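You operate a simulated robot arm through the tools that you are given. There is no shell and no other tool. Be economical: measure what you need, move in short steps, check, and stop when the job is done.

The job below is to be done with a simulated robot arm. You get a single attempt, and the scene is never put back.

Task
Smooth the scrap film strip flat, roll it up tight and tape it.
Fine: orange pad for the creases, back in its place after; yellow tape strip on top of the roll; leave the other strip. What is to be rubbed or washed off counts as gone when no trace of it is left.
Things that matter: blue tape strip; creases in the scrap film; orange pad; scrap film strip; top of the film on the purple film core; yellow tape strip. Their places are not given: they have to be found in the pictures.

Only the result counts: the job must be done as asked and must still hold three seconds after the hand-in. Knocking over, shifting, dropping, spilling or breaking anything else fails it.

Robot
A 7-joint arm with a two-finger parallel gripper, fixed in place. Base frame: the origin is at the foot of the arm, x ahead of it, y to its left, z up; the work surface is at about z = 900. Readings come in mm, degrees, newtons and seconds.
With the tool pointing down near the work surface it reaches from about 340 to 780 mm from the base axis. Its first joint turns from -166.0 to 166.0 degrees. Payload 3.91 kg.
Tool frame: the origin (TCP) lies between the finger pads and is the grasp point; the fingertips stand 30 mm ahead of it; z points along the fingers, y is the line along which they close. The gripper opens to 110 mm. The fingers are 20 mm wide and 10 mm thick; the gripper's body (48 by 112 mm) begins 55 mm behind the TCP.
Orientation is told as [roll, pitch, yaw] about the base's x, y, z axes, in that order, counted from this pose: with the fingers straight down and closing along the base's y, the tool's x points along the base's -x, its y along +y and its z along -z.

Tools
- The arm moves only by the tool apply_moves. Its argument "moves" is a list of rows, each a list of 2 entries, a list of its own where there are three numbers: the shift along the tool's x, y, z in mm, then the turn, a rotation vector about the tool's x, y, z in degrees. In form: [[[dx, dy, dz], [ax, ay, az]], ...]. A call has 1 to 12 rows; each row shifts and turns the commanded pose from where the row before left it, along the tool's axes as they then stand. "claw" is the gripper command, from -1 (fully open) to 1 (shut), values between in proportion, set as the call begins (left out, the last holds). Each row takes 0.2 s and may step no farther than 50 mm and 8.6 degrees from the row before; otherwise, or with a gripper value out of range, the whole call is refused. A pose out of reach is approached as far as the arm can. The call stops where the force on the tool passes 70 N (or 10 N more than at its start, if that is more) or the arm is blocked; 0.2 s more then pass. Each finger travels about 153 mm/s and halts on what it meets, pressing with about 29 N; the grip force reading is that of the motor and also rises with nothing between the fingers. The clock runs only during rows and for 0.2 s after the last one: add rows that do not move to give the fingers time. The reply holds the time, the measured pose of the TCP, the force on the tool along the base axes, the opening and the grip force, in the units named above and with some noise, with the torque about the TCP (base axes, N m) and any sound that the robot's microphone picked up.
- Cameras (640 x 400 px; columns grow to the right, rows downward): "scene" is fixed at [50.2, 501.3, 1501.6]; the picture's right is [-0.66, -0.75, 0.00], its down [-0.49, 0.43, -0.76] and it looks along [0.57, -0.50, -0.65] (base axes); focal length 344 px, centre (320, 200). "wrist" rides on the gripper at [77, 7, -114] in the tool frame; the picture's right is [-0.09, 1.00, 0.00], its down [-0.80, -0.07, -0.59] and it looks along [-0.59, -0.05, 0.80] (tool axes); focal length 270 px, centre (320, 200).
- grab_frame(camera): a new picture of that camera. No time passes.
- lift_body(by): slides the trunk up (or, below 0, down) by that many mm; the arm rides with it, the base frame stays. It gives what a move gives, with no picture.
- point_at(camera, pixels): there is no depth. For up to 12 entries [column, row, z] of the newest picture of that camera ("zoom" is the newest enlarged one), the place [x, y] in the base frame at which the ray of that pixel passes the height z, good to about 2 mm. No time passes.
- close_up(camera, box): a new picture of the part [left, top, right, bottom] of that camera's present view, enlarged. No time passes.
- job_done(): hands the job in; it is judged then, once.

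Go step by step. Measure first, check grasps and placings, and put right what went wrong. The budget is 80 turns and 54 pictures, counting those below and the enlarged ones. Unless the task says otherwise, let go and move clear before handing in, and close with one line.

The tools are called after ">>>" by a JSON object that holds its "api" and its "payload". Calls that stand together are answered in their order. apply_moves: Moves the arm, as the interface text tells. Its arguments: {"type":"object","properties":{"moves":{"type":"array","items":{"type":"array"}},"claw":{"type":"number"}},"required":["moves"]} The other tools are called the same way: lift_body (by) slides the trunk up or down; grab_frame (camera) takes a picture; point_at (camera, pixels) gives the place at which the rays of pixels pass given heights; close_up (camera, box) takes an enlarged picture of a part of a camera's view; job_done () hands the job in.

At the start:

```text
t: 0.0
tool_pos: [483.8, -27.5, 1168.6]
orientation: [0.0, 0.0, -0.1]
ft_force: [-0.9, 0.4, -0.6]
wrist_torque: [0.0, 0.0, 0.04]
finger_gap: 110.4
finger_force: 0.0
trunk travel left (down, up): [-550.0, 60.0]
```

scene: 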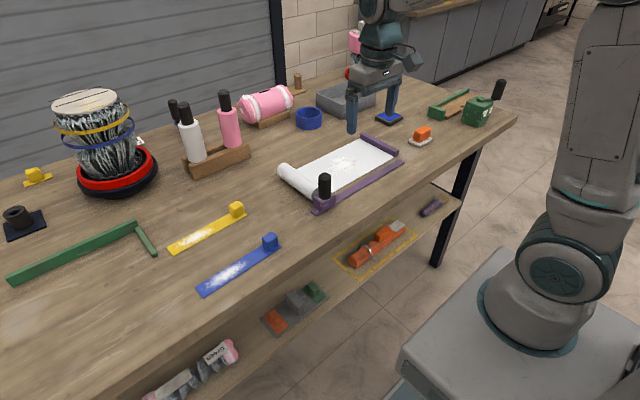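
wrist: 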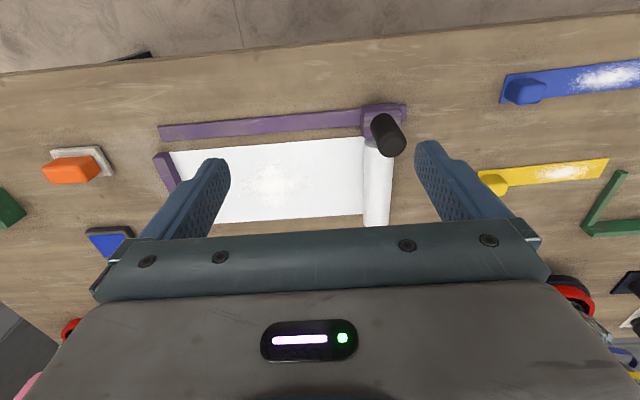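

The scene shows the white film at about (345,165) with a roll and black knob at (324,185), the orange pad at (422,135), the yellow strip at (207,230) and the blue one at (240,265). I'll take enlarged views first.

>>> {"api": "close_up", "payload": {"camera": "scene", "box": [260, 110, 450, 230]}}

>>> {"api": "close_up", "payload": {"camera": "scene", "box": [150, 180, 310, 310]}}

>>> {"api": "close_up", "payload": {"camera": "wrist", "box": [20, 80, 420, 250]}}

>>> {"api": "point_at", "payload": {"camera": "scene", "pixels": [[422, 135, 915], [282, 167, 925], [318, 200, 925], [324, 178, 980], [402, 155, 905], [365, 137, 905], [237, 208, 920], [170, 248, 901], [270, 240, 920], [200, 291, 901], [345, 163, 901], [421, 142, 901]]}}

>>> {"api": "point_at", "payload": {"camera": "wrist", "pixels": [[170, 152, 901], [363, 140, 901], [364, 214, 901], [189, 222, 901], [375, 226, 925], [388, 150, 925], [72, 170, 915], [492, 183, 915], [608, 162, 901], [270, 180, 901], [160, 135, 905], [404, 106, 905]]}}

```text
3.33 times, centred on (355, 170) of scene
```

zoom: 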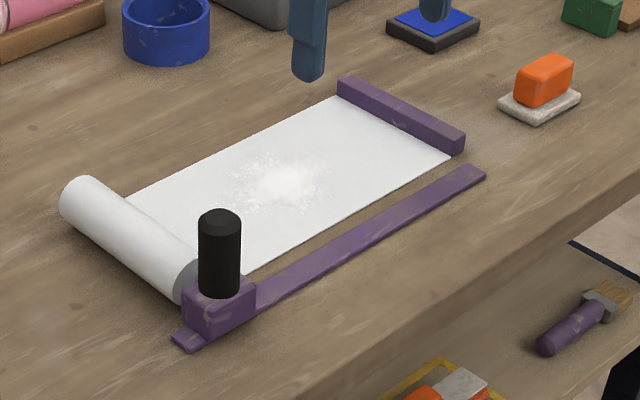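

```text
3.08 times, centred on (230, 245) of scene
```

zoom: 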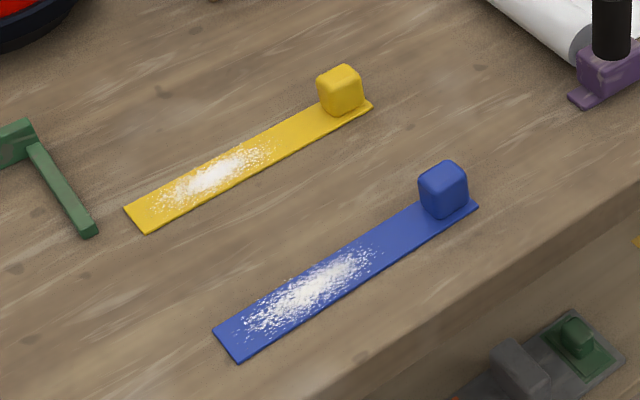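

```text
1.60 times, centred on (220, 165) of wrist
```

zoom: 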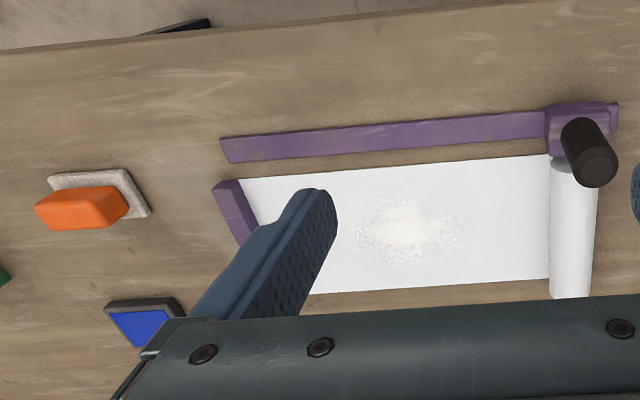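

```text
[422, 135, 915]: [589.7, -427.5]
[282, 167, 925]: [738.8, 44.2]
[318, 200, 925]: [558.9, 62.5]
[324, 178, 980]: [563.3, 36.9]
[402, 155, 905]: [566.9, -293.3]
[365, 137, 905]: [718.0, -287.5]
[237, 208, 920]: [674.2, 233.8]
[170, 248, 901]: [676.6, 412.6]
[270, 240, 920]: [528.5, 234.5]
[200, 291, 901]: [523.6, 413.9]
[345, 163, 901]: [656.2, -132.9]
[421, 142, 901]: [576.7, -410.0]
```

```text
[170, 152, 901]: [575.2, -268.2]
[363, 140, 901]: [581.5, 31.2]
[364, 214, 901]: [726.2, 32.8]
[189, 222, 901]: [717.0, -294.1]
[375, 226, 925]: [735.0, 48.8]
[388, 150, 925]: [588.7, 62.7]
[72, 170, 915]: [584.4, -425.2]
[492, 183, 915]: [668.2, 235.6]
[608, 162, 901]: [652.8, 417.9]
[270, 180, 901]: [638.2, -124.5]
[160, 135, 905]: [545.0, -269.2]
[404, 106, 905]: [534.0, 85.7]
```

The film lies from about y=-285 to y=40 and x=580 to 725. The purple crank carriage sits on a rail at y≈60, and the pad is near (587,-426). I'm moving above the pad to look closer.

>>> {"api": "apply_moves", "payload": {"moves": [[[-10, -45, 0], [0, 0, 0]], [[-10, -45, 0], [0, 0, 0]], [[-10, -45, 0], [0, 0, 0]], [[-10, -45, 0], [0, 0, 0]], [[-10, -45, 10], [0, 0, 0]], [[-10, -45, 10], [0, 0, 0]], [[-10, -45, 20], [0, 0, 0]], [[-10, -45, 20], [0, 0, 0]], [[-10, -40, 30], [0, 0, 0]], [[-10, 0, 30], [0, 0, 0]]], "claw": -1}}

>>> {"api": "grab_frame", "payload": {"camera": "wrist"}}

```text
refused: row 7 steps farther than a row can; nothing moved
```

```text
48 pictures are left
```

wrist: 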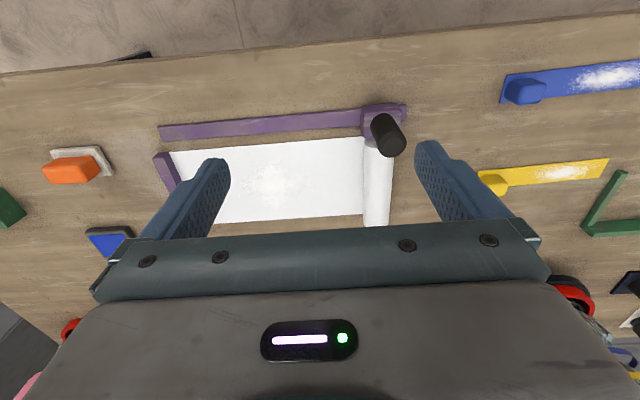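

The call was refused because row 7 stepped too far, so nothing moved. I'm repeating it with smaller steps.

>>> {"api": "apply_moves", "payload": {"moves": [[[-10, -40, 0], [0, 0, 0]], [[-10, -40, 0], [0, 0, 0]], [[-10, -40, 0], [0, 0, 0]], [[-10, -40, 0], [0, 0, 0]], [[-10, -40, 10], [0, 0, 0]], [[-10, -40, 10], [0, 0, 0]], [[-10, -40, 20], [0, 0, 0]], [[-10, -40, 20], [0, 0, 0]], [[-10, -40, 20], [0, 0, 0]], [[-10, -38, 20], [0, 0, 0]], [[0, 0, 0], [0, 0, 0]]], "claw": -1}}

>>> {"api": "grab_frame", "payload": {"camera": "wrist"}}

```text
t: 2.4
tool_pos: [582.8, -426.1, 1067.2]
orientation: [-0.1, 0.0, 0.0]
ft_force: [-0.1, -0.6, -0.9]
wrist_torque: [0.02, -0.03, -0.03]
finger_gap: 109.9
finger_force: 0.1
trunk travel left (down, up): [-550.0, 60.0]
```

```text
47 pictures are left
```

wrist: 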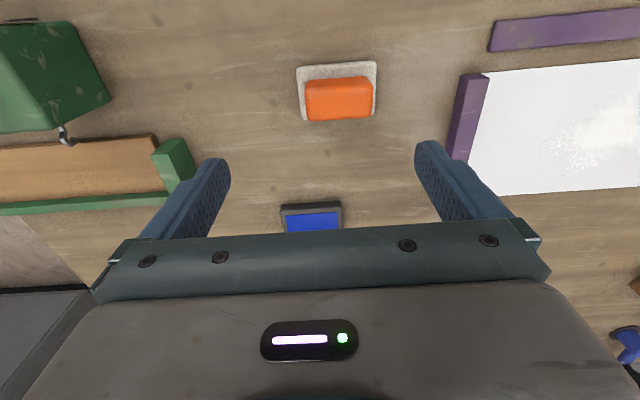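

The pad is an orange block on a grey dish, spanning pixels (305–373, 78–120) with its long side along y. I'm measuring it.

>>> {"api": "point_at", "payload": {"camera": "wrist", "pixels": [[306, 85, 930], [372, 77, 930], [374, 117, 915], [307, 120, 915], [375, 108, 930], [306, 120, 905], [375, 117, 905], [298, 67, 902], [376, 61, 902], [375, 117, 902], [303, 122, 902]]}}

>>> {"api": "close_up", "payload": {"camera": "wrist", "box": [270, 40, 410, 140]}}

>>> {"api": "close_up", "payload": {"camera": "scene", "box": [390, 110, 460, 155]}}

```text
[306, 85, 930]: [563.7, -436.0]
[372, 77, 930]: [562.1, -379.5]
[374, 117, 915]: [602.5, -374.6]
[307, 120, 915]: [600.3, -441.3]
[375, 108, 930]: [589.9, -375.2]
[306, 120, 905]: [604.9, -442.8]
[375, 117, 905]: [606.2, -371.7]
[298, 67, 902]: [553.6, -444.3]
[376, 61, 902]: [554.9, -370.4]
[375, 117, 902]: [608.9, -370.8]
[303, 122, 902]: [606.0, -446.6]
```

```text
4.00 times, centred on (340, 90) of wrist
```

zoom: 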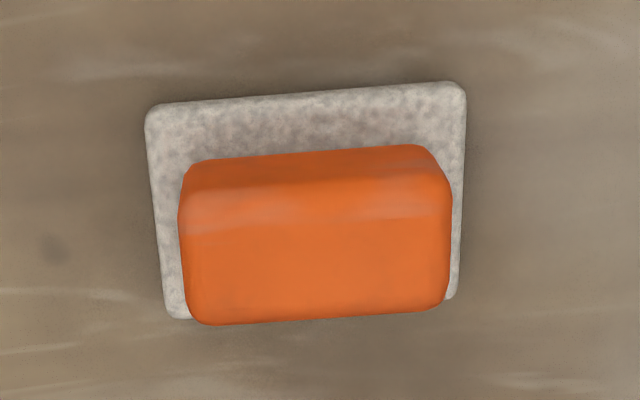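

```text
8.89 times, centred on (425, 132) of scene
```

zoom: 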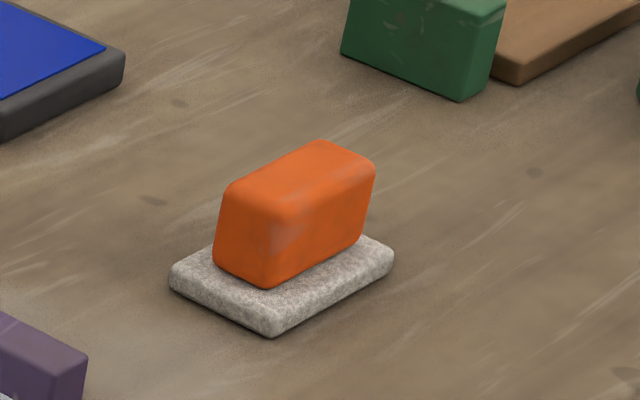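

The grey piece looks like the pad's felt sole with the orange block as its handle. I'm measuring the corners in the scene zoom.

>>> {"api": "point_at", "payload": {"camera": "zoom", "pixels": [[172, 285, 901], [270, 337, 901], [392, 268, 901], [172, 268, 912], [392, 250, 912], [215, 258, 912], [267, 288, 912], [362, 240, 912], [225, 187, 945], [292, 222, 945], [376, 170, 945], [318, 140, 945]]}}

```text
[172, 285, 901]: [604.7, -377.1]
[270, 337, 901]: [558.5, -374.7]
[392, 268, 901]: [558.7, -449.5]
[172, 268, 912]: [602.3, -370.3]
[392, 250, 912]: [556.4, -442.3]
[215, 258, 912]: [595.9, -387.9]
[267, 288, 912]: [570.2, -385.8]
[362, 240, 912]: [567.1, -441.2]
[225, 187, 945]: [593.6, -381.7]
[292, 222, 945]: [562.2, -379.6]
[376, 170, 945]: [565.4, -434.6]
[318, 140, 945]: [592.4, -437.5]
```

The sole spans x 555–605 and y -447 to -372. The handle is about 27×56 mm, centred at (580,-410), with its top near 940. I'm descending over it with the fingers closing along y.

>>> {"api": "apply_moves", "payload": {"moves": [[[2, 16, 0], [0, 0, 0]], [[0, 0, 40], [0, 0, 0]], [[0, 0, 40], [0, 0, 0]], [[0, 0, 20], [0, 0, 0]], [[0, 0, 0], [0, 0, 0]]]}}

>>> {"api": "grab_frame", "payload": {"camera": "wrist"}}

>>> {"api": "close_up", "payload": {"camera": "scene", "box": [370, 80, 470, 155]}}

```text
t: 3.6
tool_pos: [583.0, -411.0, 968.4]
orientation: [0.0, -0.1, 0.0]
ft_force: [-0.9, -0.4, 0.4]
wrist_torque: [0.01, -0.01, 0.01]
finger_gap: 110.0
finger_force: 0.1
trunk travel left (down, up): [-550.0, 60.0]
```

```text
44 pictures are left
```

wrist: 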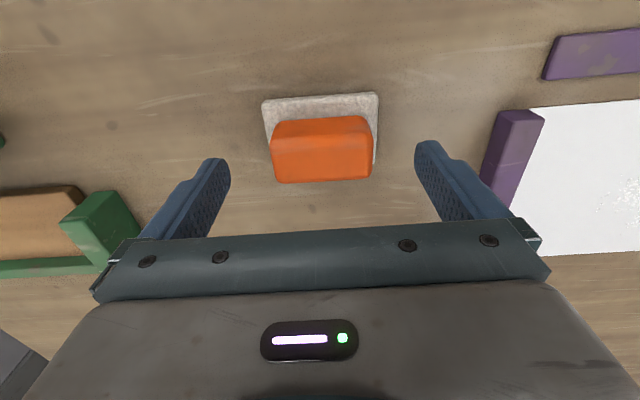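

```text
5.33 times, centred on (420, 118) of scene
```

zoom: 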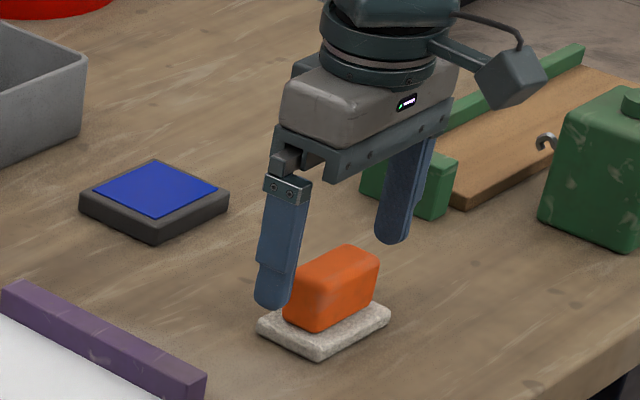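

The block is centred between the fingers. I'm descending 21 mm more, then closing.

>>> {"api": "apply_moves", "payload": {"moves": [[[2, 0, 11], [0, 0, 0]], [[0, 0, 10], [0, 0, 0]], [[0, 0, 0], [0, 0, 0]]]}}

>>> {"api": "apply_moves", "payload": {"moves": [[[0, 0, 0], [0, 0, 0]], [[0, 0, 0], [0, 0, 0]], [[0, 0, 0], [0, 0, 0]], [[0, 0, 0], [0, 0, 0]]], "claw": 1}}

>>> {"api": "apply_moves", "payload": {"moves": [[[0, 0, -30], [0, 0, 0]], [[0, 0, -30], [0, 0, 0]], [[0, 0, 0], [0, 0, 0]]]}}

>>> {"api": "grab_frame", "payload": {"camera": "wrist"}}

>>> {"api": "close_up", "payload": {"camera": "scene", "box": [370, 80, 470, 155]}}

```text
t: 4.4
tool_pos: [580.3, -410.2, 945.7]
orientation: [0.0, 0.0, 0.0]
ft_force: [-0.6, 0.8, -0.5]
wrist_torque: [-0.02, 0.01, -0.01]
finger_gap: 109.9
finger_force: 0.1
trunk travel left (down, up): [-550.0, 60.0]
```

```text
t: 5.4
tool_pos: [581.1, -409.8, 946.6]
orientation: [0.0, 0.0, 0.0]
ft_force: [0.7, 0.1, -0.6]
wrist_torque: [0.01, 0.02, -0.01]
finger_gap: 58.6
finger_force: 29.2
trunk travel left (down, up): [-550.0, 60.0]
```

```text
t: 6.2
tool_pos: [581.0, -408.4, 1007.2]
orientation: [0.0, 0.0, 0.0]
ft_force: [0.7, 0.1, -1.2]
wrist_torque: [-0.02, -0.02, 0.04]
finger_gap: 58.3
finger_force: 28.9
trunk travel left (down, up): [-550.0, 60.0]
```

```text
42 pictures are left
```

wrist: 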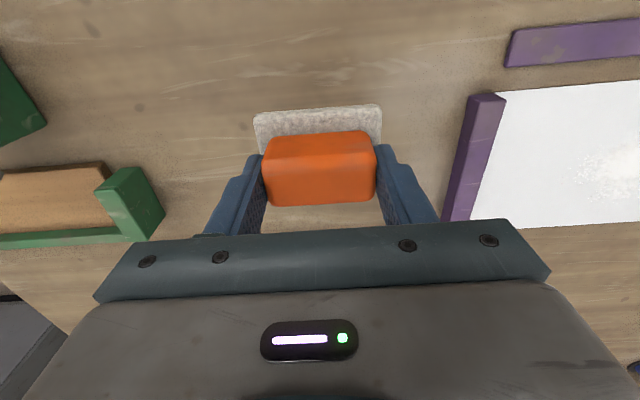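

```text
5.33 times, centred on (420, 118) of scene
```

zoom: 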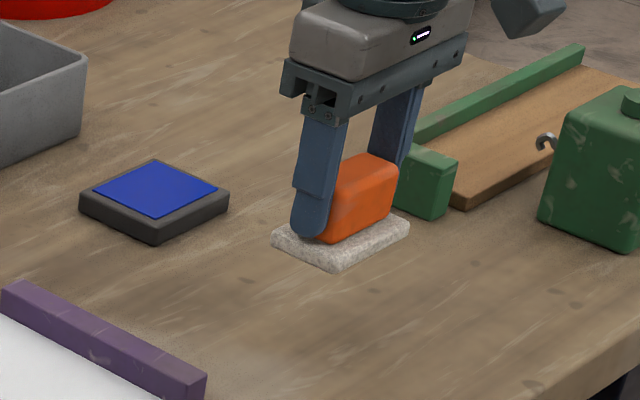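

The pad with its sole is held and lifted; its home is (580.5,-410), TCP z 946.5. I'm carrying it above the creases at about (645,-127).

>>> {"api": "apply_moves", "payload": {"moves": [[[-10, 45, 0], [0, 0, 0]], [[-10, 45, 0], [0, 0, 0]], [[-10, 45, 0], [0, 0, 0]], [[-10, 45, 0], [0, 0, 0]], [[-10, 45, 0], [0, 0, 0]], [[-10, 40, 0], [0, 0, 0]], [[-2, 15, 0], [0, 0, 0]], [[0, 0, 0], [0, 0, 0]]]}}

>>> {"api": "point_at", "payload": {"camera": "scene", "pixels": [[326, 162, 902], [346, 153, 902], [360, 162, 902], [340, 176, 902], [346, 165, 902]]}}

>>> {"api": "grab_frame", "payload": {"camera": "wrist"}}

```text
t: 8.0
tool_pos: [643.1, -127.9, 1008.9]
orientation: [-0.1, 0.0, 0.0]
ft_force: [0.3, 0.6, 0.3]
wrist_torque: [0.01, 0.0, 0.04]
finger_gap: 58.5
finger_force: 29.3
trunk travel left (down, up): [-550.0, 60.0]
```

```text
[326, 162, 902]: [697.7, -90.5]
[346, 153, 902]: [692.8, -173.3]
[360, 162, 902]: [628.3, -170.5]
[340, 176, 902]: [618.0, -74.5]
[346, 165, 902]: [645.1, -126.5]
```

```text
40 pictures are left
```

wrist: 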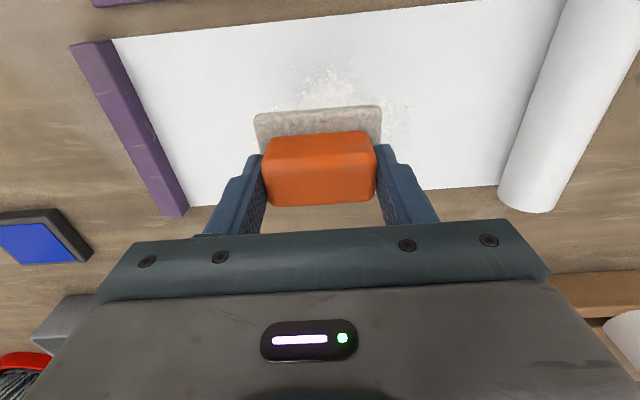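

The pad hovers over the creases. I'm lowering it to the film, with the last few mm in small steps.

>>> {"api": "apply_moves", "payload": {"moves": [[[0, 0, 30], [0, 0, 0]], [[0, 0, 24], [0, 0, 0]], [[0, 0, 4], [0, 0, 0]], [[0, 0, 2], [0, 0, 0]], [[0, 0, 2], [0, 0, 0]], [[0, 0, 0], [0, 0, 0]]]}}

```text
t: 9.4
tool_pos: [641.6, -129.1, 947.7]
orientation: [0.0, -0.2, 0.1]
ft_force: [3.0, 0.1, 12.4]
wrist_torque: [0.11, 0.22, -0.08]
finger_gap: 58.7
finger_force: 29.1
trunk travel left (down, up): [-550.0, 60.0]
```

Contact is made at 12 N. I'm rubbing along y with stepped x over the crease area, keeping the same height.

>>> {"api": "apply_moves", "payload": {"moves": [[[0, 30, 0], [0, 0, 0]], [[0, -30, 0], [0, 0, 0]], [[0, -30, 0], [0, 0, 0]], [[0, 30, 0], [0, 0, 0]], [[-18, 30, 0], [0, 0, 0]], [[0, -30, 0], [0, 0, 0]], [[0, -30, 0], [0, 0, 0]], [[18, 0, 0], [0, 0, 0]], [[18, 30, 0], [0, 0, 0]], [[0, 30, 0], [0, 0, 0]], [[0, -30, 0], [0, 0, 0]], [[0, 0, 0], [0, 0, 0]]]}}

>>> {"api": "grab_frame", "payload": {"camera": "wrist"}}

>>> {"api": "close_up", "payload": {"camera": "scene", "box": [270, 100, 430, 200]}}

```text
t: 12.0
tool_pos: [620.9, -125.4, 946.9]
orientation: [0.0, -0.3, -0.1]
ft_force: [3.2, 18.0, 23.1]
wrist_torque: [0.83, 0.08, -0.06]
finger_gap: 58.7
finger_force: 28.8
trunk travel left (down, up): [-550.0, 60.0]
```

```text
39 pictures are left
```

wrist: 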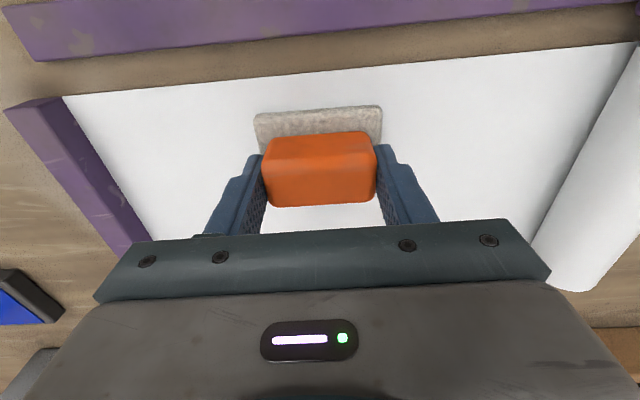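

```text
4.00 times, centred on (350, 150) of scene
```

zoom: 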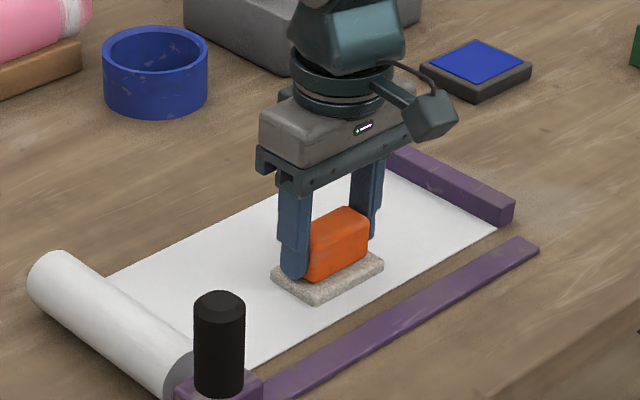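

The film looks clean around the pad. I'm making a wider pass on the far side, then lifting to check.

>>> {"api": "apply_moves", "payload": {"moves": [[[0, 35, 0], [0, 0, 0]], [[-25, 0, 0], [0, 0, 0]], [[-25, 0, 0], [0, 0, 0]], [[0, -35, 0], [0, 0, 0]], [[0, -35, 0], [0, 0, 0]], [[25, 0, 0], [0, 0, 0]], [[25, 0, 0], [0, 0, 0]], [[0, 35, 0], [0, 0, 0]], [[0, 0, -30], [0, 0, 0]], [[0, 0, -40], [0, 0, 0]], [[20, -30, 0], [0, 0, 0]], [[0, 0, 0], [0, 0, 0]]]}}

>>> {"api": "grab_frame", "payload": {"camera": "wrist"}}

>>> {"api": "close_up", "payload": {"camera": "scene", "box": [270, 100, 430, 200]}}

```text
t: 14.6
tool_pos: [602.9, -158.7, 1017.7]
orientation: [-0.1, 0.0, 0.0]
ft_force: [0.1, -0.4, -1.6]
wrist_torque: [0.01, 0.0, 0.02]
finger_gap: 58.5
finger_force: 28.6
trunk travel left (down, up): [-550.0, 60.0]
```

```text
37 pictures are left
```

wrist: 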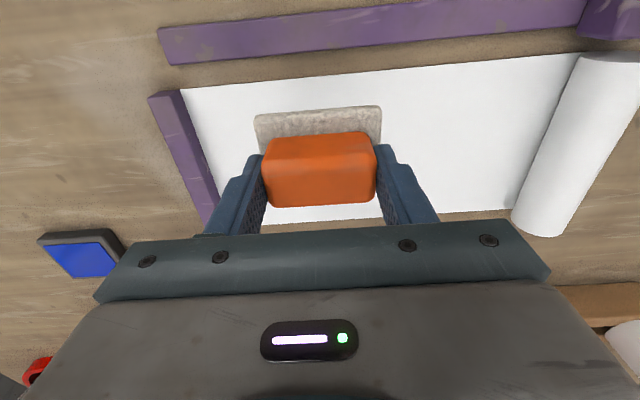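

```text
4.00 times, centred on (350, 150) of scene
```

zoom: 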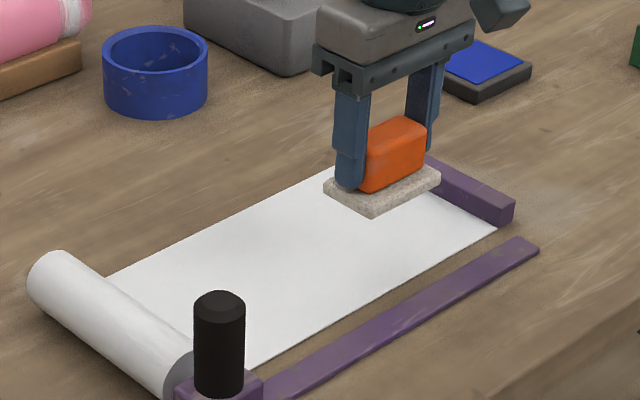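

The film is clean, with no specks left in either view. I'm carrying the pad back by the exact reverse offset (tool x +24, y -250, z +68).

>>> {"api": "apply_moves", "payload": {"moves": [[[4, -45, 0], [0, 0, 0]], [[4, -45, 0], [0, 0, 0]], [[4, -45, 0], [0, 0, 0]], [[4, -45, 0], [0, 0, 0]], [[4, -45, 0], [0, 0, 0]], [[4, -25, 0], [0, 0, 0]], [[0, 0, 0], [0, 0, 0]], [[0, 0, 35], [0, 0, 0]], [[0, 0, 25], [0, 0, 0]], [[0, 0, 4], [0, 0, 0]], [[0, 0, 3], [0, 0, 0]], [[0, 0, 0], [0, 0, 0]]]}}

```text
t: 17.2
tool_pos: [580.4, -409.5, 949.8]
orientation: [0.0, 0.0, 0.0]
ft_force: [-0.1, -0.3, -0.8]
wrist_torque: [0.01, 0.02, -0.03]
finger_gap: 58.4
finger_force: 28.8
trunk travel left (down, up): [-550.0, 60.0]
```

The pad is back over its place with no contact yet. I'm lowering the last mm until it touches.

>>> {"api": "apply_moves", "payload": {"moves": [[[0, 0, 1.5], [0, 0, 0]], [[0, 0, 1], [0, 0, 0]], [[0, 0, 0], [0, 0, 0]]]}}

```text
t: 18.0
tool_pos: [578.9, -408.6, 946.7]
orientation: [0.0, -0.1, 0.1]
ft_force: [1.0, -0.5, 2.3]
wrist_torque: [-0.03, -0.1, 0.0]
finger_gap: 58.5
finger_force: 28.9
trunk travel left (down, up): [-550.0, 60.0]
```

It's touching at 2 N, so I'm releasing and rising.

>>> {"api": "apply_moves", "payload": {"moves": [[[0, 0, 0], [0, 0, 0]], [[0, 0, 0], [0, 0, 0]], [[0, 0, -5], [0, 0, 0]], [[0, 0, -40], [0, 0, 0]], [[0, 0, -40], [0, 0, 0]], [[0, 0, -40], [0, 0, 0]]], "claw": -1}}

>>> {"api": "close_up", "payload": {"camera": "scene", "box": [390, 110, 460, 155]}}

```text
t: 19.4
tool_pos: [580.0, -407.7, 1072.9]
orientation: [0.0, 0.0, 0.0]
ft_force: [0.9, -0.8, 0.8]
wrist_torque: [0.02, -0.02, 0.02]
finger_gap: 110.1
finger_force: 0.0
trunk travel left (down, up): [-550.0, 60.0]
```

```text
8.89 times, centred on (425, 132) of scene
```

zoom: 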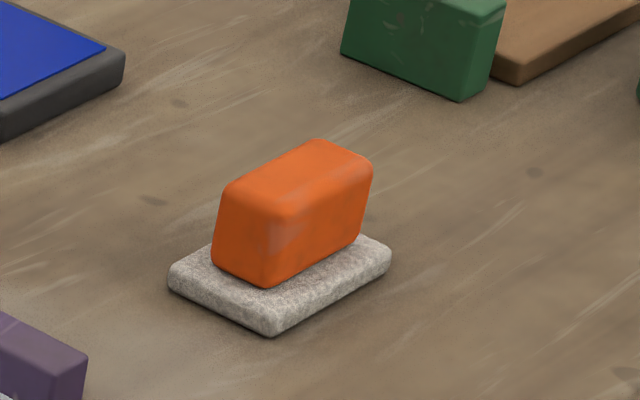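

The pad is back where it was, within about a millimetre. I'm moving over to inspect the crank and roll.

>>> {"api": "apply_moves", "payload": {"moves": [[[10, 40, -5], [0, 0, 0]], [[10, 40, -5], [0, 0, 0]], [[10, 40, -5], [0, 0, 0]], [[10, 40, -5], [0, 0, 0]], [[10, 40, -5], [0, 0, 0]], [[10, 40, -5], [0, 0, 0]], [[0, 45, -5], [0, 0, 0]], [[0, 45, -5], [0, 0, 0]], [[0, 45, -5], [0, 0, 0]], [[0, 45, -5], [0, 0, 0]], [[0, 35, -5], [0, 0, 0]], [[0, 0, 0], [0, 0, 0]]]}}

>>> {"api": "grab_frame", "payload": {"camera": "wrist"}}

>>> {"api": "close_up", "payload": {"camera": "scene", "box": [270, 150, 370, 220]}}

```text
t: 22.0
tool_pos: [519.7, 49.3, 1125.7]
orientation: [0.1, 0.0, 0.0]
ft_force: [-0.3, 1.1, -0.8]
wrist_torque: [0.02, 0.02, 0.02]
finger_gap: 109.8
finger_force: 0.0
trunk travel left (down, up): [-550.0, 60.0]
```

```text
34 pictures are left
```

wrist: 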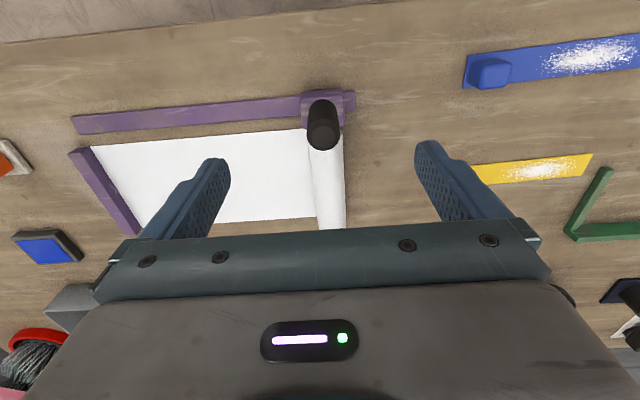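

```text
5.71 times, centred on (320, 185) of scene
```

zoom: 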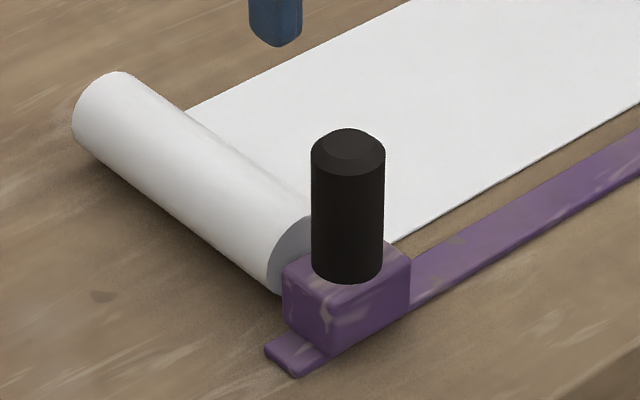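

The handle is an upright black cylinder on the purple carriage, at the end of the rail. I'm finding its height by comparing both cameras.

>>> {"api": "point_at", "payload": {"camera": "zoom", "pixels": [[348, 145, 980], [348, 145, 1000], [348, 145, 1020], [346, 265, 930], [346, 265, 940], [288, 268, 935], [336, 306, 935], [408, 256, 935], [312, 200, 970], [384, 200, 970], [295, 377, 903], [266, 352, 903]]}}

>>> {"api": "point_at", "payload": {"camera": "wrist", "pixels": [[323, 139, 980], [323, 139, 1000], [323, 139, 1020], [322, 104, 930], [322, 104, 940], [302, 94, 935], [342, 91, 935], [344, 122, 935], [353, 92, 903], [356, 108, 903], [74, 118, 903], [77, 133, 903]]}}

```text
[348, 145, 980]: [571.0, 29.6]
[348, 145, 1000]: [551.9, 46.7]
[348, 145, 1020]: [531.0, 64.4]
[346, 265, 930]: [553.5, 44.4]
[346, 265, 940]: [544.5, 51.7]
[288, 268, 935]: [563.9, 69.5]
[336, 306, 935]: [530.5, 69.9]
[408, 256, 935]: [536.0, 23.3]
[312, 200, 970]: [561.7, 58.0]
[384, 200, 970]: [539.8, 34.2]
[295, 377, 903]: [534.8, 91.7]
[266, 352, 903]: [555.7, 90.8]
```

```text
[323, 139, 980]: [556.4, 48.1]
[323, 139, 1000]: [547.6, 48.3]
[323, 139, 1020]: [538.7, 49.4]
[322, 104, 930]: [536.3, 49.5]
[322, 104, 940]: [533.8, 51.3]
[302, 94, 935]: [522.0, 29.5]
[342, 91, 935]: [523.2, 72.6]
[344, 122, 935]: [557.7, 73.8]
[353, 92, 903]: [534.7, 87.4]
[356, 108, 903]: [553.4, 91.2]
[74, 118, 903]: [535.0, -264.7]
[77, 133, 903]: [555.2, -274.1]
```

The handle is at (548,48), about 30 mm across with its top at 1003. The rail runs along y from 90 to -270. I'm descending around the handle and gripping it.

>>> {"api": "apply_moves", "payload": {"moves": [[[-28.5, -2, 0], [0, 0, 0]], [[0, 0, 45], [0, 0, 0]], [[0, 0, 45], [0, 0, 0]], [[0, 0, 40], [0, 0, 0]], [[0, 0, 18], [0, 0, 0]], [[0, 0, 0], [0, 0, 0]]]}}

>>> {"api": "apply_moves", "payload": {"moves": [[[0, 0, 0], [0, 0, 0]], [[0, 0, 0], [0, 0, 0]], [[0, 0, 0], [0, 0, 0]], [[0, 0, 0], [0, 0, 0]]], "claw": 1}}

>>> {"api": "close_up", "payload": {"camera": "scene", "box": [270, 110, 430, 210]}}

```text
t: 23.4
tool_pos: [546.4, 45.0, 976.6]
orientation: [0.0, -0.1, 0.1]
ft_force: [1.1, 0.2, 0.0]
wrist_torque: [0.0, 0.0, 0.0]
finger_gap: 110.1
finger_force: 0.0
trunk travel left (down, up): [-550.0, 60.0]
```

```text
t: 24.4
tool_pos: [545.4, 44.8, 976.7]
orientation: [0.0, 0.0, 0.2]
ft_force: [-0.7, -0.6, -2.4]
wrist_torque: [0.65, -0.37, 0.16]
finger_gap: 31.7
finger_force: 45.4
trunk travel left (down, up): [-550.0, 60.0]
```

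```text
4.00 times, centred on (350, 160) of scene
```

zoom: 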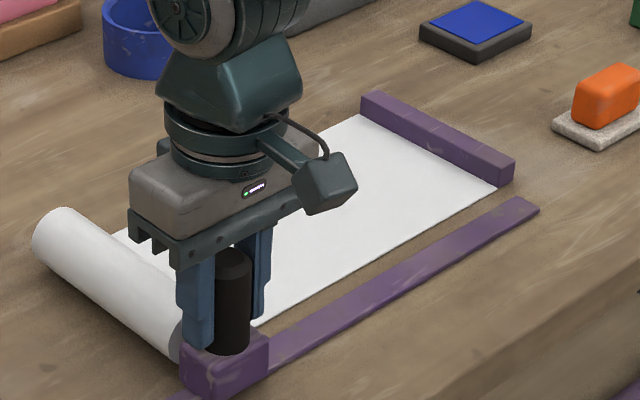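

The handle is gripped at a gap of 31.7. I'm pushing slowly along -y for a test.

>>> {"api": "apply_moves", "payload": {"moves": [[[0, -8, 0], [0, 0, 0]], [[0, -10, 0], [0, 0, 0]], [[0, -12, 0], [0, 0, 0]], [[0, 0, 0], [0, 0, 0]]]}}

>>> {"api": "close_up", "payload": {"camera": "scene", "box": [270, 110, 430, 210]}}

```text
t: 25.4
tool_pos: [545.5, 12.8, 977.6]
orientation: [0.0, 0.2, -0.1]
ft_force: [-8.0, 0.1, -5.8]
wrist_torque: [0.66, -0.92, 0.21]
finger_gap: 31.6
finger_force: 44.8
trunk travel left (down, up): [-550.0, 60.0]
```

```text
4.00 times, centred on (350, 160) of scene
```

zoom: 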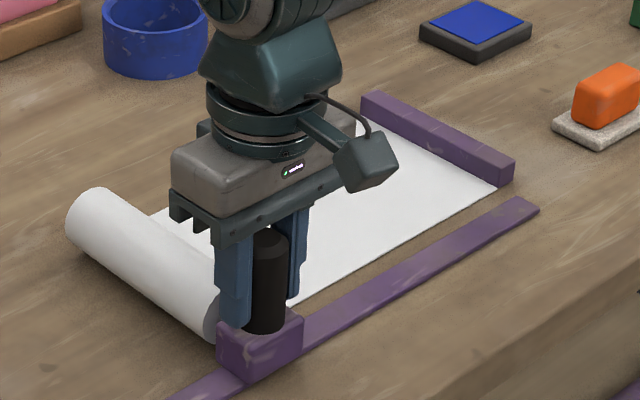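

The carriage slides and the film winds. A side force of -8 N in x says to shift slightly toward -x as I continue.

>>> {"api": "apply_moves", "payload": {"moves": [[[0.5, -12, 0], [0, 0, 0]], [[0.3, -12, 0], [0, 0, 0]], [[0, -12, 0], [0, 0, 0]], [[0, -12, 0], [0, 0, 0]], [[0, -12, 0], [0, 0, 0]], [[0, -12, 0], [0, 0, 0]], [[0, -12, 0], [0, 0, 0]], [[0, -12, 0], [0, 0, 0]], [[0, 0, 0], [0, 0, 0]]]}}

```text
t: 27.4
tool_pos: [547.3, -83.5, 978.3]
orientation: [0.0, -0.1, 0.0]
ft_force: [-12.3, -0.5, -10.2]
wrist_torque: [0.76, -1.37, 0.01]
finger_gap: 31.7
finger_force: 45.3
trunk travel left (down, up): [-550.0, 60.0]
```

The carriage is still moving freely, with the side force slowly growing. I'm easing x and z and continuing.

>>> {"api": "apply_moves", "payload": {"moves": [[[1.2, -12, 0.7], [0, 0, 0]], [[0.8, -12, 0.5], [0, 0, 0]], [[0.2, -12, 0], [0, 0, 0]], [[0.2, -12, 0], [0, 0, 0]], [[0.2, -12, 0], [0, 0, 0]], [[0, -12, 0], [0, 0, 0]], [[0, -12, 0], [0, 0, 0]], [[0, 0, 0], [0, 0, 0]]]}}

>>> {"api": "close_up", "payload": {"camera": "scene", "box": [270, 90, 430, 190]}}

```text
t: 29.2
tool_pos: [545.7, -165.8, 978.0]
orientation: [-0.1, -0.1, 0.2]
ft_force: [12.3, -1.4, 15.2]
wrist_torque: [1.24, 1.11, 0.03]
finger_gap: 31.9
finger_force: 45.4
trunk travel left (down, up): [-550.0, 60.0]
```

```text
4.00 times, centred on (350, 140) of scene
```

zoom: 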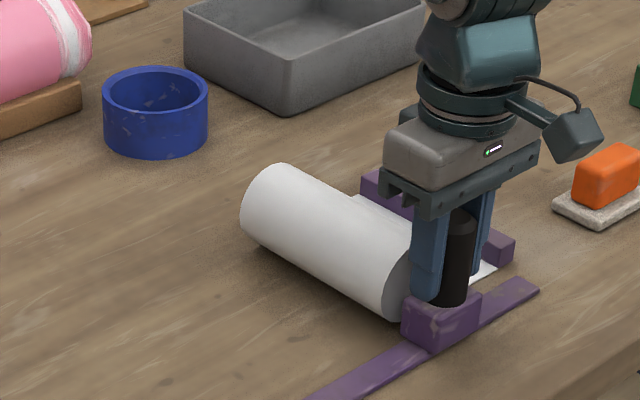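

Only a short span remains before the clamp. I'm undoing the overcorrection and going on with smaller steps until resistance.

>>> {"api": "apply_moves", "payload": {"moves": [[[-1.2, -10, -0.8], [0, 0, 0]], [[0, -10, 0], [0, 0, 0]], [[0, -10, 0], [0, 0, 0]], [[0, -8, 0], [0, 0, 0]], [[0, -6, 0], [0, 0, 0]], [[0, -6, 0], [0, 0, 0]], [[0, 0, 0], [0, 0, 0]]]}}

>>> {"api": "close_up", "payload": {"camera": "scene", "box": [330, 90, 450, 170]}}

```text
t: 30.8
tool_pos: [546.3, -216.8, 977.0]
orientation: [0.0, -0.1, 0.0]
ft_force: [8.1, -0.4, 0.9]
wrist_torque: [0.87, -0.78, 0.26]
finger_gap: 31.4
finger_force: 44.8
trunk travel left (down, up): [-550.0, 60.0]
```

```text
5.00 times, centred on (390, 130) of scene
```

zoom: 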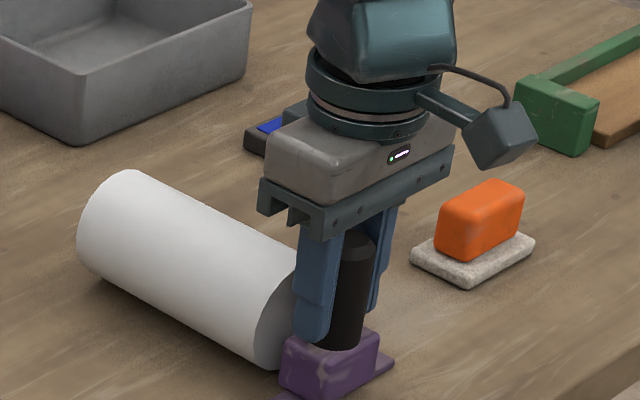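

The roll is now close to the clamp and some rail remains. I'm continuing in small steps to the end stop.

>>> {"api": "apply_moves", "payload": {"moves": [[[0, -5, 0], [0, 0, 0]], [[0, -5, 0], [0, 0, 0]], [[0, -4, 0], [0, 0, 0]], [[0, -4, 0], [0, 0, 0]], [[0, -3, 0], [0, 0, 0]], [[0, 0, 0], [0, 0, 0]]]}}

>>> {"api": "grab_frame", "payload": {"camera": "wrist"}}

>>> {"api": "close_up", "payload": {"camera": "scene", "box": [330, 90, 450, 170]}}

```text
t: 32.2
tool_pos: [547.2, -229.9, 976.9]
orientation: [0.1, 0.3, 0.2]
ft_force: [3.9, 32.4, -5.9]
wrist_torque: [-1.19, -0.79, 0.15]
finger_gap: 32.0
finger_force: 45.2
trunk travel left (down, up): [-550.0, 60.0]
```

```text
28 pictures are left
```

wrist: 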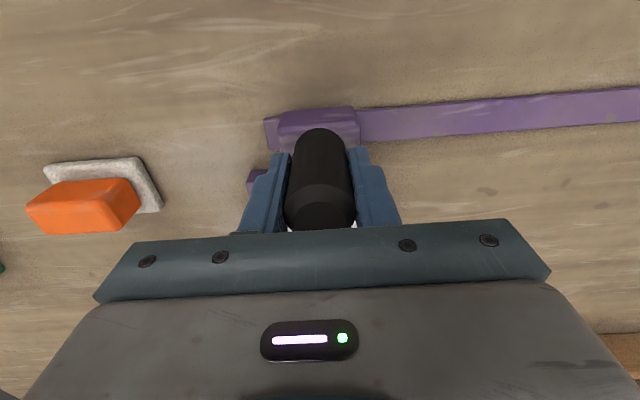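

```text
5.00 times, centred on (390, 130) of scene
```

zoom: 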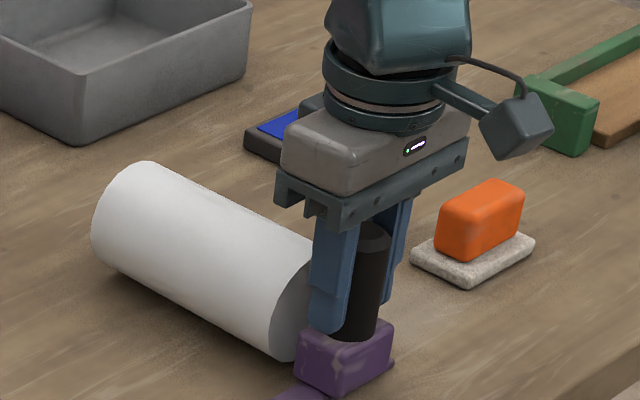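

The end stop is reached at y≈-230 with 32 N back-force. I'm easing the command back, opening, rising and checking that it holds.

>>> {"api": "apply_moves", "payload": {"moves": [[[0, 5, 0], [0, 0, 0]], [[0, 0, 0], [0, 0, 0]]]}}

>>> {"api": "apply_moves", "payload": {"moves": [[[0, 0, 0], [0, 0, 0]], [[0, 0, 0], [0, 0, 0]], [[0, 0, 0], [0, 0, 0]], [[0, 0, -30], [0, 0, 0]], [[0, 0, -40], [0, 0, 0]], [[30, 0, -40], [0, 0, 0]], [[40, 0, 0], [0, 0, 0]], [[0, 0, 0], [0, 0, 0]]], "claw": -1}}

>>> {"api": "grab_frame", "payload": {"camera": "wrist"}}

>>> {"api": "close_up", "payload": {"camera": "scene", "box": [330, 90, 450, 170]}}

```text
t: 32.8
tool_pos: [546.3, -230.6, 977.1]
orientation: [0.0, 0.1, 0.0]
ft_force: [6.9, 19.9, 1.3]
wrist_torque: [1.19, 1.36, 0.01]
finger_gap: 31.6
finger_force: 45.2
trunk travel left (down, up): [-550.0, 60.0]
```

```text
t: 34.6
tool_pos: [476.1, -231.3, 1087.1]
orientation: [0.0, 0.0, 0.1]
ft_force: [0.2, -0.1, 0.0]
wrist_torque: [0.0, -0.03, 0.02]
finger_gap: 110.0
finger_force: 0.0
trunk travel left (down, up): [-550.0, 60.0]
```

```text
26 pictures are left
```

wrist: 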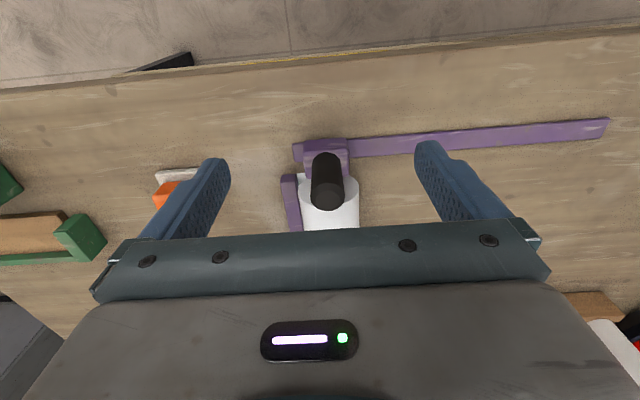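

```text
5.00 times, centred on (390, 130) of scene
```

zoom: 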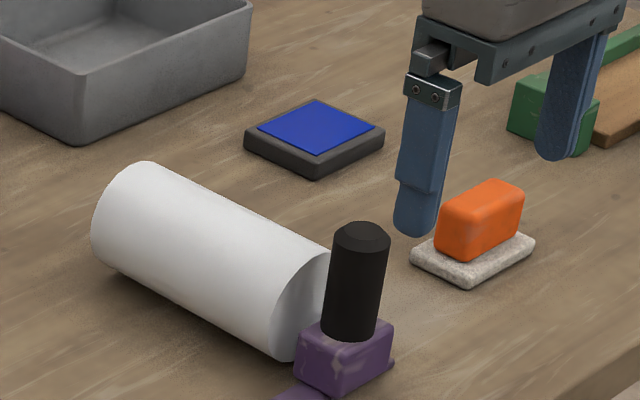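

The roll stayed at the clamp, with the carriage at y≈-230. I'm measuring the roll's extents and looking closely at the yellow strip.

>>> {"api": "point_at", "payload": {"camera": "zoom", "pixels": [[145, 161, 960], [145, 161, 970], [328, 248, 960], [328, 248, 970], [282, 362, 901], [293, 361, 901], [93, 240, 930], [110, 270, 905], [361, 230, 1003]]}}

>>> {"api": "point_at", "payload": {"camera": "wrist", "pixels": [[300, 220, 930], [358, 220, 930], [358, 185, 930], [359, 178, 930], [288, 176, 920], [326, 190, 1003]]}}

>>> {"api": "apply_moves", "payload": {"moves": [[[-10, 42, 0], [0, 0, 0]], [[-10, 42, -3], [0, 0, 0]], [[-10, 42, 0], [0, 0, 0]], [[-10, 42, -3], [0, 0, 0]], [[-10, 42, 0], [0, 0, 0]], [[-10, 42, 0], [0, 0, 0]], [[-10, 42, 0], [0, 0, 0]], [[-10, 42, 0], [0, 0, 0]], [[-10, 42, 0], [0, 0, 0]], [[-10, 42, 0], [0, 0, 0]], [[-10, 45, 0], [0, 0, 0]], [[0, 0, 0], [0, 0, 0]]]}}

>>> {"api": "grab_frame", "payload": {"camera": "wrist"}}

>>> {"api": "close_up", "payload": {"camera": "scene", "box": [330, 90, 450, 170]}}

```text
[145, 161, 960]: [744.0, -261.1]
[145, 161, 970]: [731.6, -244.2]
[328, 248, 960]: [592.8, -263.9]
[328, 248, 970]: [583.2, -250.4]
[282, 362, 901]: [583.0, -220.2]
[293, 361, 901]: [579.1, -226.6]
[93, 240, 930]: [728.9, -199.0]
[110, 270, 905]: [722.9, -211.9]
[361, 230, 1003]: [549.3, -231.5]
```

```text
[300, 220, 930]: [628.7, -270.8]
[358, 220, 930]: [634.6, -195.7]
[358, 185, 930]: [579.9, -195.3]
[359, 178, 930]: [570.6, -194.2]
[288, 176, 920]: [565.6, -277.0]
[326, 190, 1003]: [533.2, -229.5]
```

```text
t: 37.2
tool_pos: [584.3, 237.2, 1095.9]
orientation: [0.0, -0.1, 0.1]
ft_force: [0.9, -0.8, -0.1]
wrist_torque: [-0.02, -0.03, 0.0]
finger_gap: 110.0
finger_force: 0.1
trunk travel left (down, up): [-550.0, 60.0]
```

```text
24 pictures are left
```

wrist: 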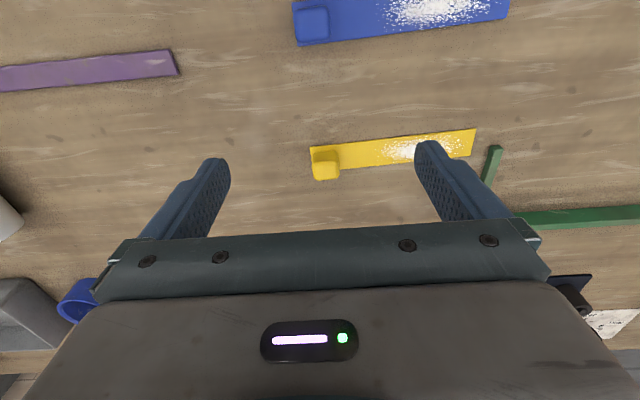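

```text
5.00 times, centred on (390, 130) of scene
```

zoom: 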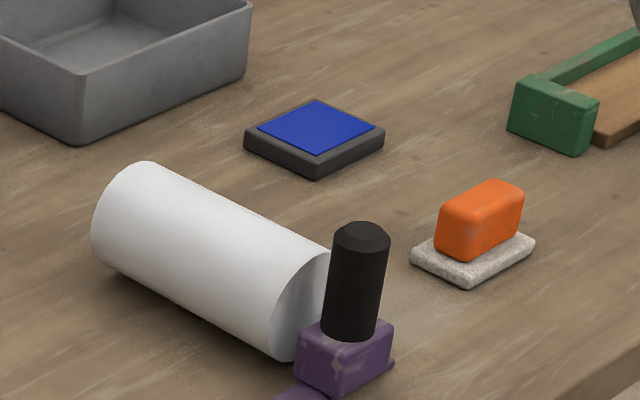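

The roll spans x≈577–727, is centred at y≈-230, with its top near z 968. I'm measuring the yellow strip and block.

>>> {"api": "point_at", "payload": {"camera": "wrist", "pixels": [[309, 147, 902], [475, 129, 902], [474, 156, 902], [316, 171, 902], [388, 152, 902], [473, 141, 902], [312, 152, 922], [337, 150, 922], [341, 178, 920], [315, 180, 920]]}}

>>> {"api": "close_up", "payload": {"camera": "wrist", "box": [290, 110, 490, 200]}}

>>> {"api": "close_up", "payload": {"camera": "scene", "box": [160, 190, 260, 260]}}

```text
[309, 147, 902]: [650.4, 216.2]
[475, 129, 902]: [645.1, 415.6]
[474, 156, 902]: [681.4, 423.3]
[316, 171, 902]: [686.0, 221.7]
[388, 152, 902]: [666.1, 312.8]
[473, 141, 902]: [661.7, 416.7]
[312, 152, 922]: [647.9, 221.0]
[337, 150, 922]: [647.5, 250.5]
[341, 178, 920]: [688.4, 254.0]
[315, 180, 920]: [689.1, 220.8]
```

```text
3.20 times, centred on (390, 155) of wrist
```

zoom: 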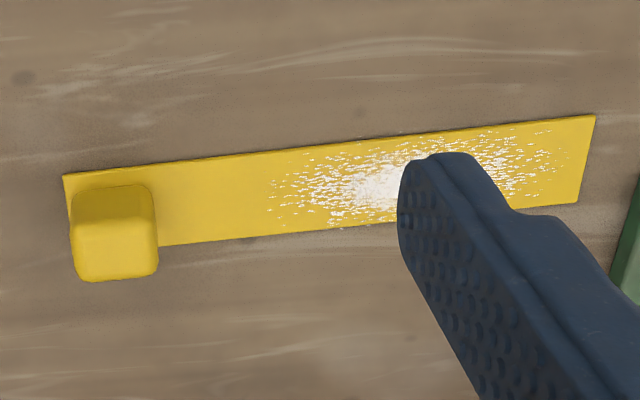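

```text
5.71 times, centred on (210, 225) of scene
```

zoom: 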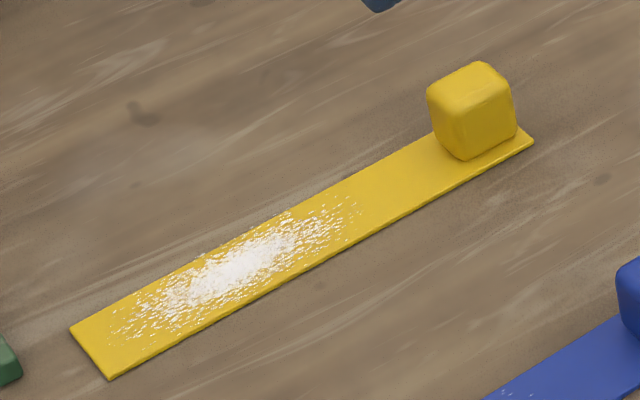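

The strip is about 200×33 mm with the block at its low-y end and the white patch at the other end. I'm refining from the scene zoom.

>>> {"api": "point_at", "payload": {"camera": "zoom", "pixels": [[70, 328, 902], [108, 379, 901], [535, 141, 902], [462, 161, 903], [433, 131, 903], [518, 130, 903], [427, 88, 928], [463, 109, 928], [514, 83, 928], [480, 61, 928], [240, 268, 902], [508, 118, 902]]}}

```text
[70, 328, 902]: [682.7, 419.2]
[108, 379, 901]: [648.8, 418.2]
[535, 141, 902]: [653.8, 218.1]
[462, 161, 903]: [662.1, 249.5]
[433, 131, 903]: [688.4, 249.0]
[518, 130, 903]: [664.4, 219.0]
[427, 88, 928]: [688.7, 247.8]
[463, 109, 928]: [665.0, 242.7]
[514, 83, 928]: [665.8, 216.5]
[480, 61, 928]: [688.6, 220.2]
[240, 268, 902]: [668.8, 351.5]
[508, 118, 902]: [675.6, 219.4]
```

The block centre is about (670,234) with its top near 928. I'm descending to just above it and checking.

>>> {"api": "apply_moves", "payload": {"moves": [[[-43, -2, 0], [0, 0, 0]], [[-43, -1, 0], [0, 0, 0]], [[0, 0, 45], [0, 0, 0]], [[0, 0, 45], [0, 0, 0]], [[0, 0, 34], [0, 0, 0]], [[0, 0, 0], [0, 0, 0]]]}}

>>> {"api": "grab_frame", "payload": {"camera": "wrist"}}

>>> {"api": "close_up", "payload": {"camera": "scene", "box": [170, 150, 290, 230]}}

```text
t: 38.6
tool_pos: [672.4, 230.6, 970.6]
orientation: [0.0, 0.0, 0.0]
ft_force: [-1.5, -0.3, -0.2]
wrist_torque: [0.0, 0.02, 0.0]
finger_gap: 110.1
finger_force: 0.0
trunk travel left (down, up): [-550.0, 60.0]
```

```text
20 pictures are left
```

wrist: 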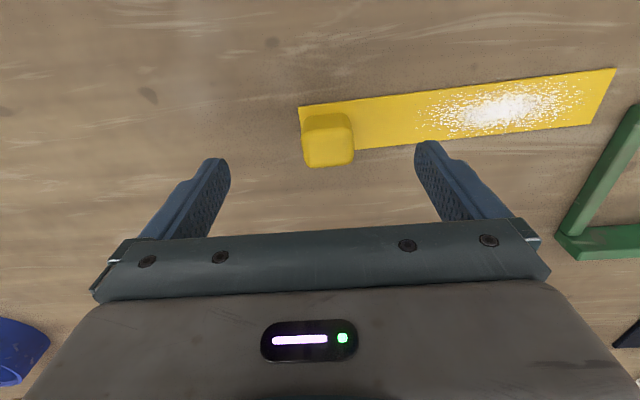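

```text
5.00 times, centred on (230, 190) of scene
```

zoom: 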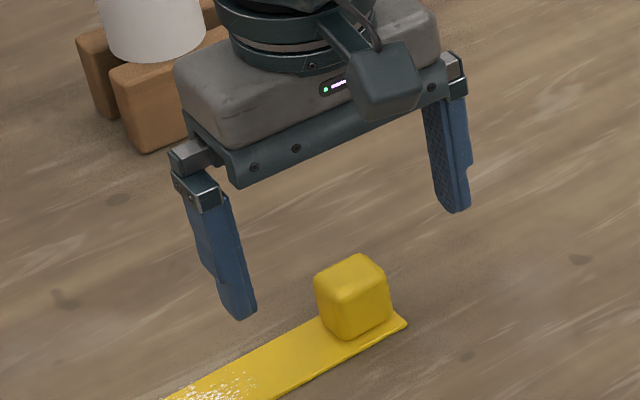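

The block sits between the fingers. I'm descending to TCP z≈937, closing and lifting.

>>> {"api": "apply_moves", "payload": {"moves": [[[2, 3, 20], [0, 0, 0]], [[0, 0, 13], [0, 0, 0]], [[0, 0, 0], [0, 0, 0]]]}}

>>> {"api": "apply_moves", "payload": {"moves": [[[0, 0, 0], [0, 0, 0]], [[0, 0, 0], [0, 0, 0]], [[0, 0, 0], [0, 0, 0]], [[0, 0, 0], [0, 0, 0]]], "claw": 1}}

>>> {"api": "apply_moves", "payload": {"moves": [[[0, 0, -15], [0, 0, 0]], [[0, 0, -35], [0, 0, 0]], [[0, 0, -40], [0, 0, 0]], [[0, 0, -40], [0, 0, 0]], [[0, 0, 0], [0, 0, 0]]]}}

>>> {"api": "grab_frame", "payload": {"camera": "wrist"}}

>>> {"api": "grab_frame", "payload": {"camera": "scene"}}

```text
t: 39.4
tool_pos: [670.6, 234.2, 936.2]
orientation: [0.0, 0.1, 0.2]
ft_force: [0.0, -0.1, 0.1]
wrist_torque: [0.0, -0.02, 0.02]
finger_gap: 110.3
finger_force: 0.2
trunk travel left (down, up): [-550.0, 60.0]
```

```text
t: 40.4
tool_pos: [671.1, 234.3, 937.1]
orientation: [0.0, 0.0, 0.0]
ft_force: [-0.6, -0.6, -0.2]
wrist_torque: [-0.05, 0.01, 0.0]
finger_gap: 31.2
finger_force: 28.9
trunk travel left (down, up): [-550.0, 60.0]
```

```text
t: 41.6
tool_pos: [670.2, 234.1, 1066.6]
orientation: [0.0, 0.0, 0.0]
ft_force: [0.1, 0.9, -0.7]
wrist_torque: [0.0, -0.02, -0.02]
finger_gap: 31.1
finger_force: 29.1
trunk travel left (down, up): [-550.0, 60.0]
```

```text
18 pictures are left
```

wrist: 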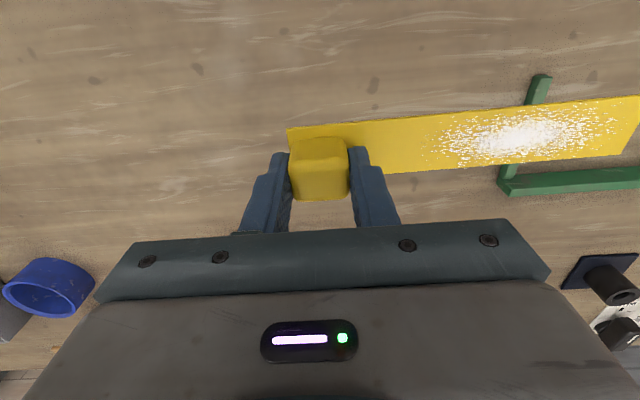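

```text
17 pictures are left
```

scene: 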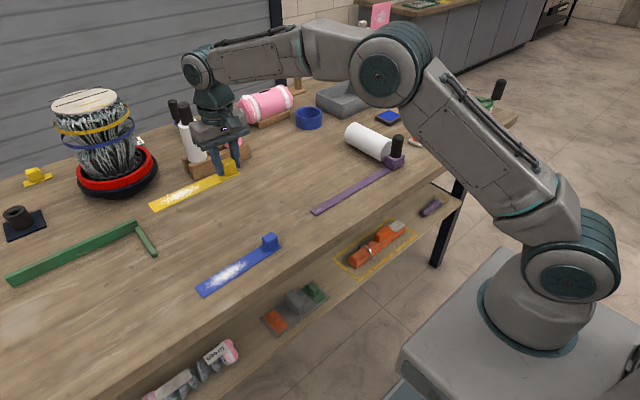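

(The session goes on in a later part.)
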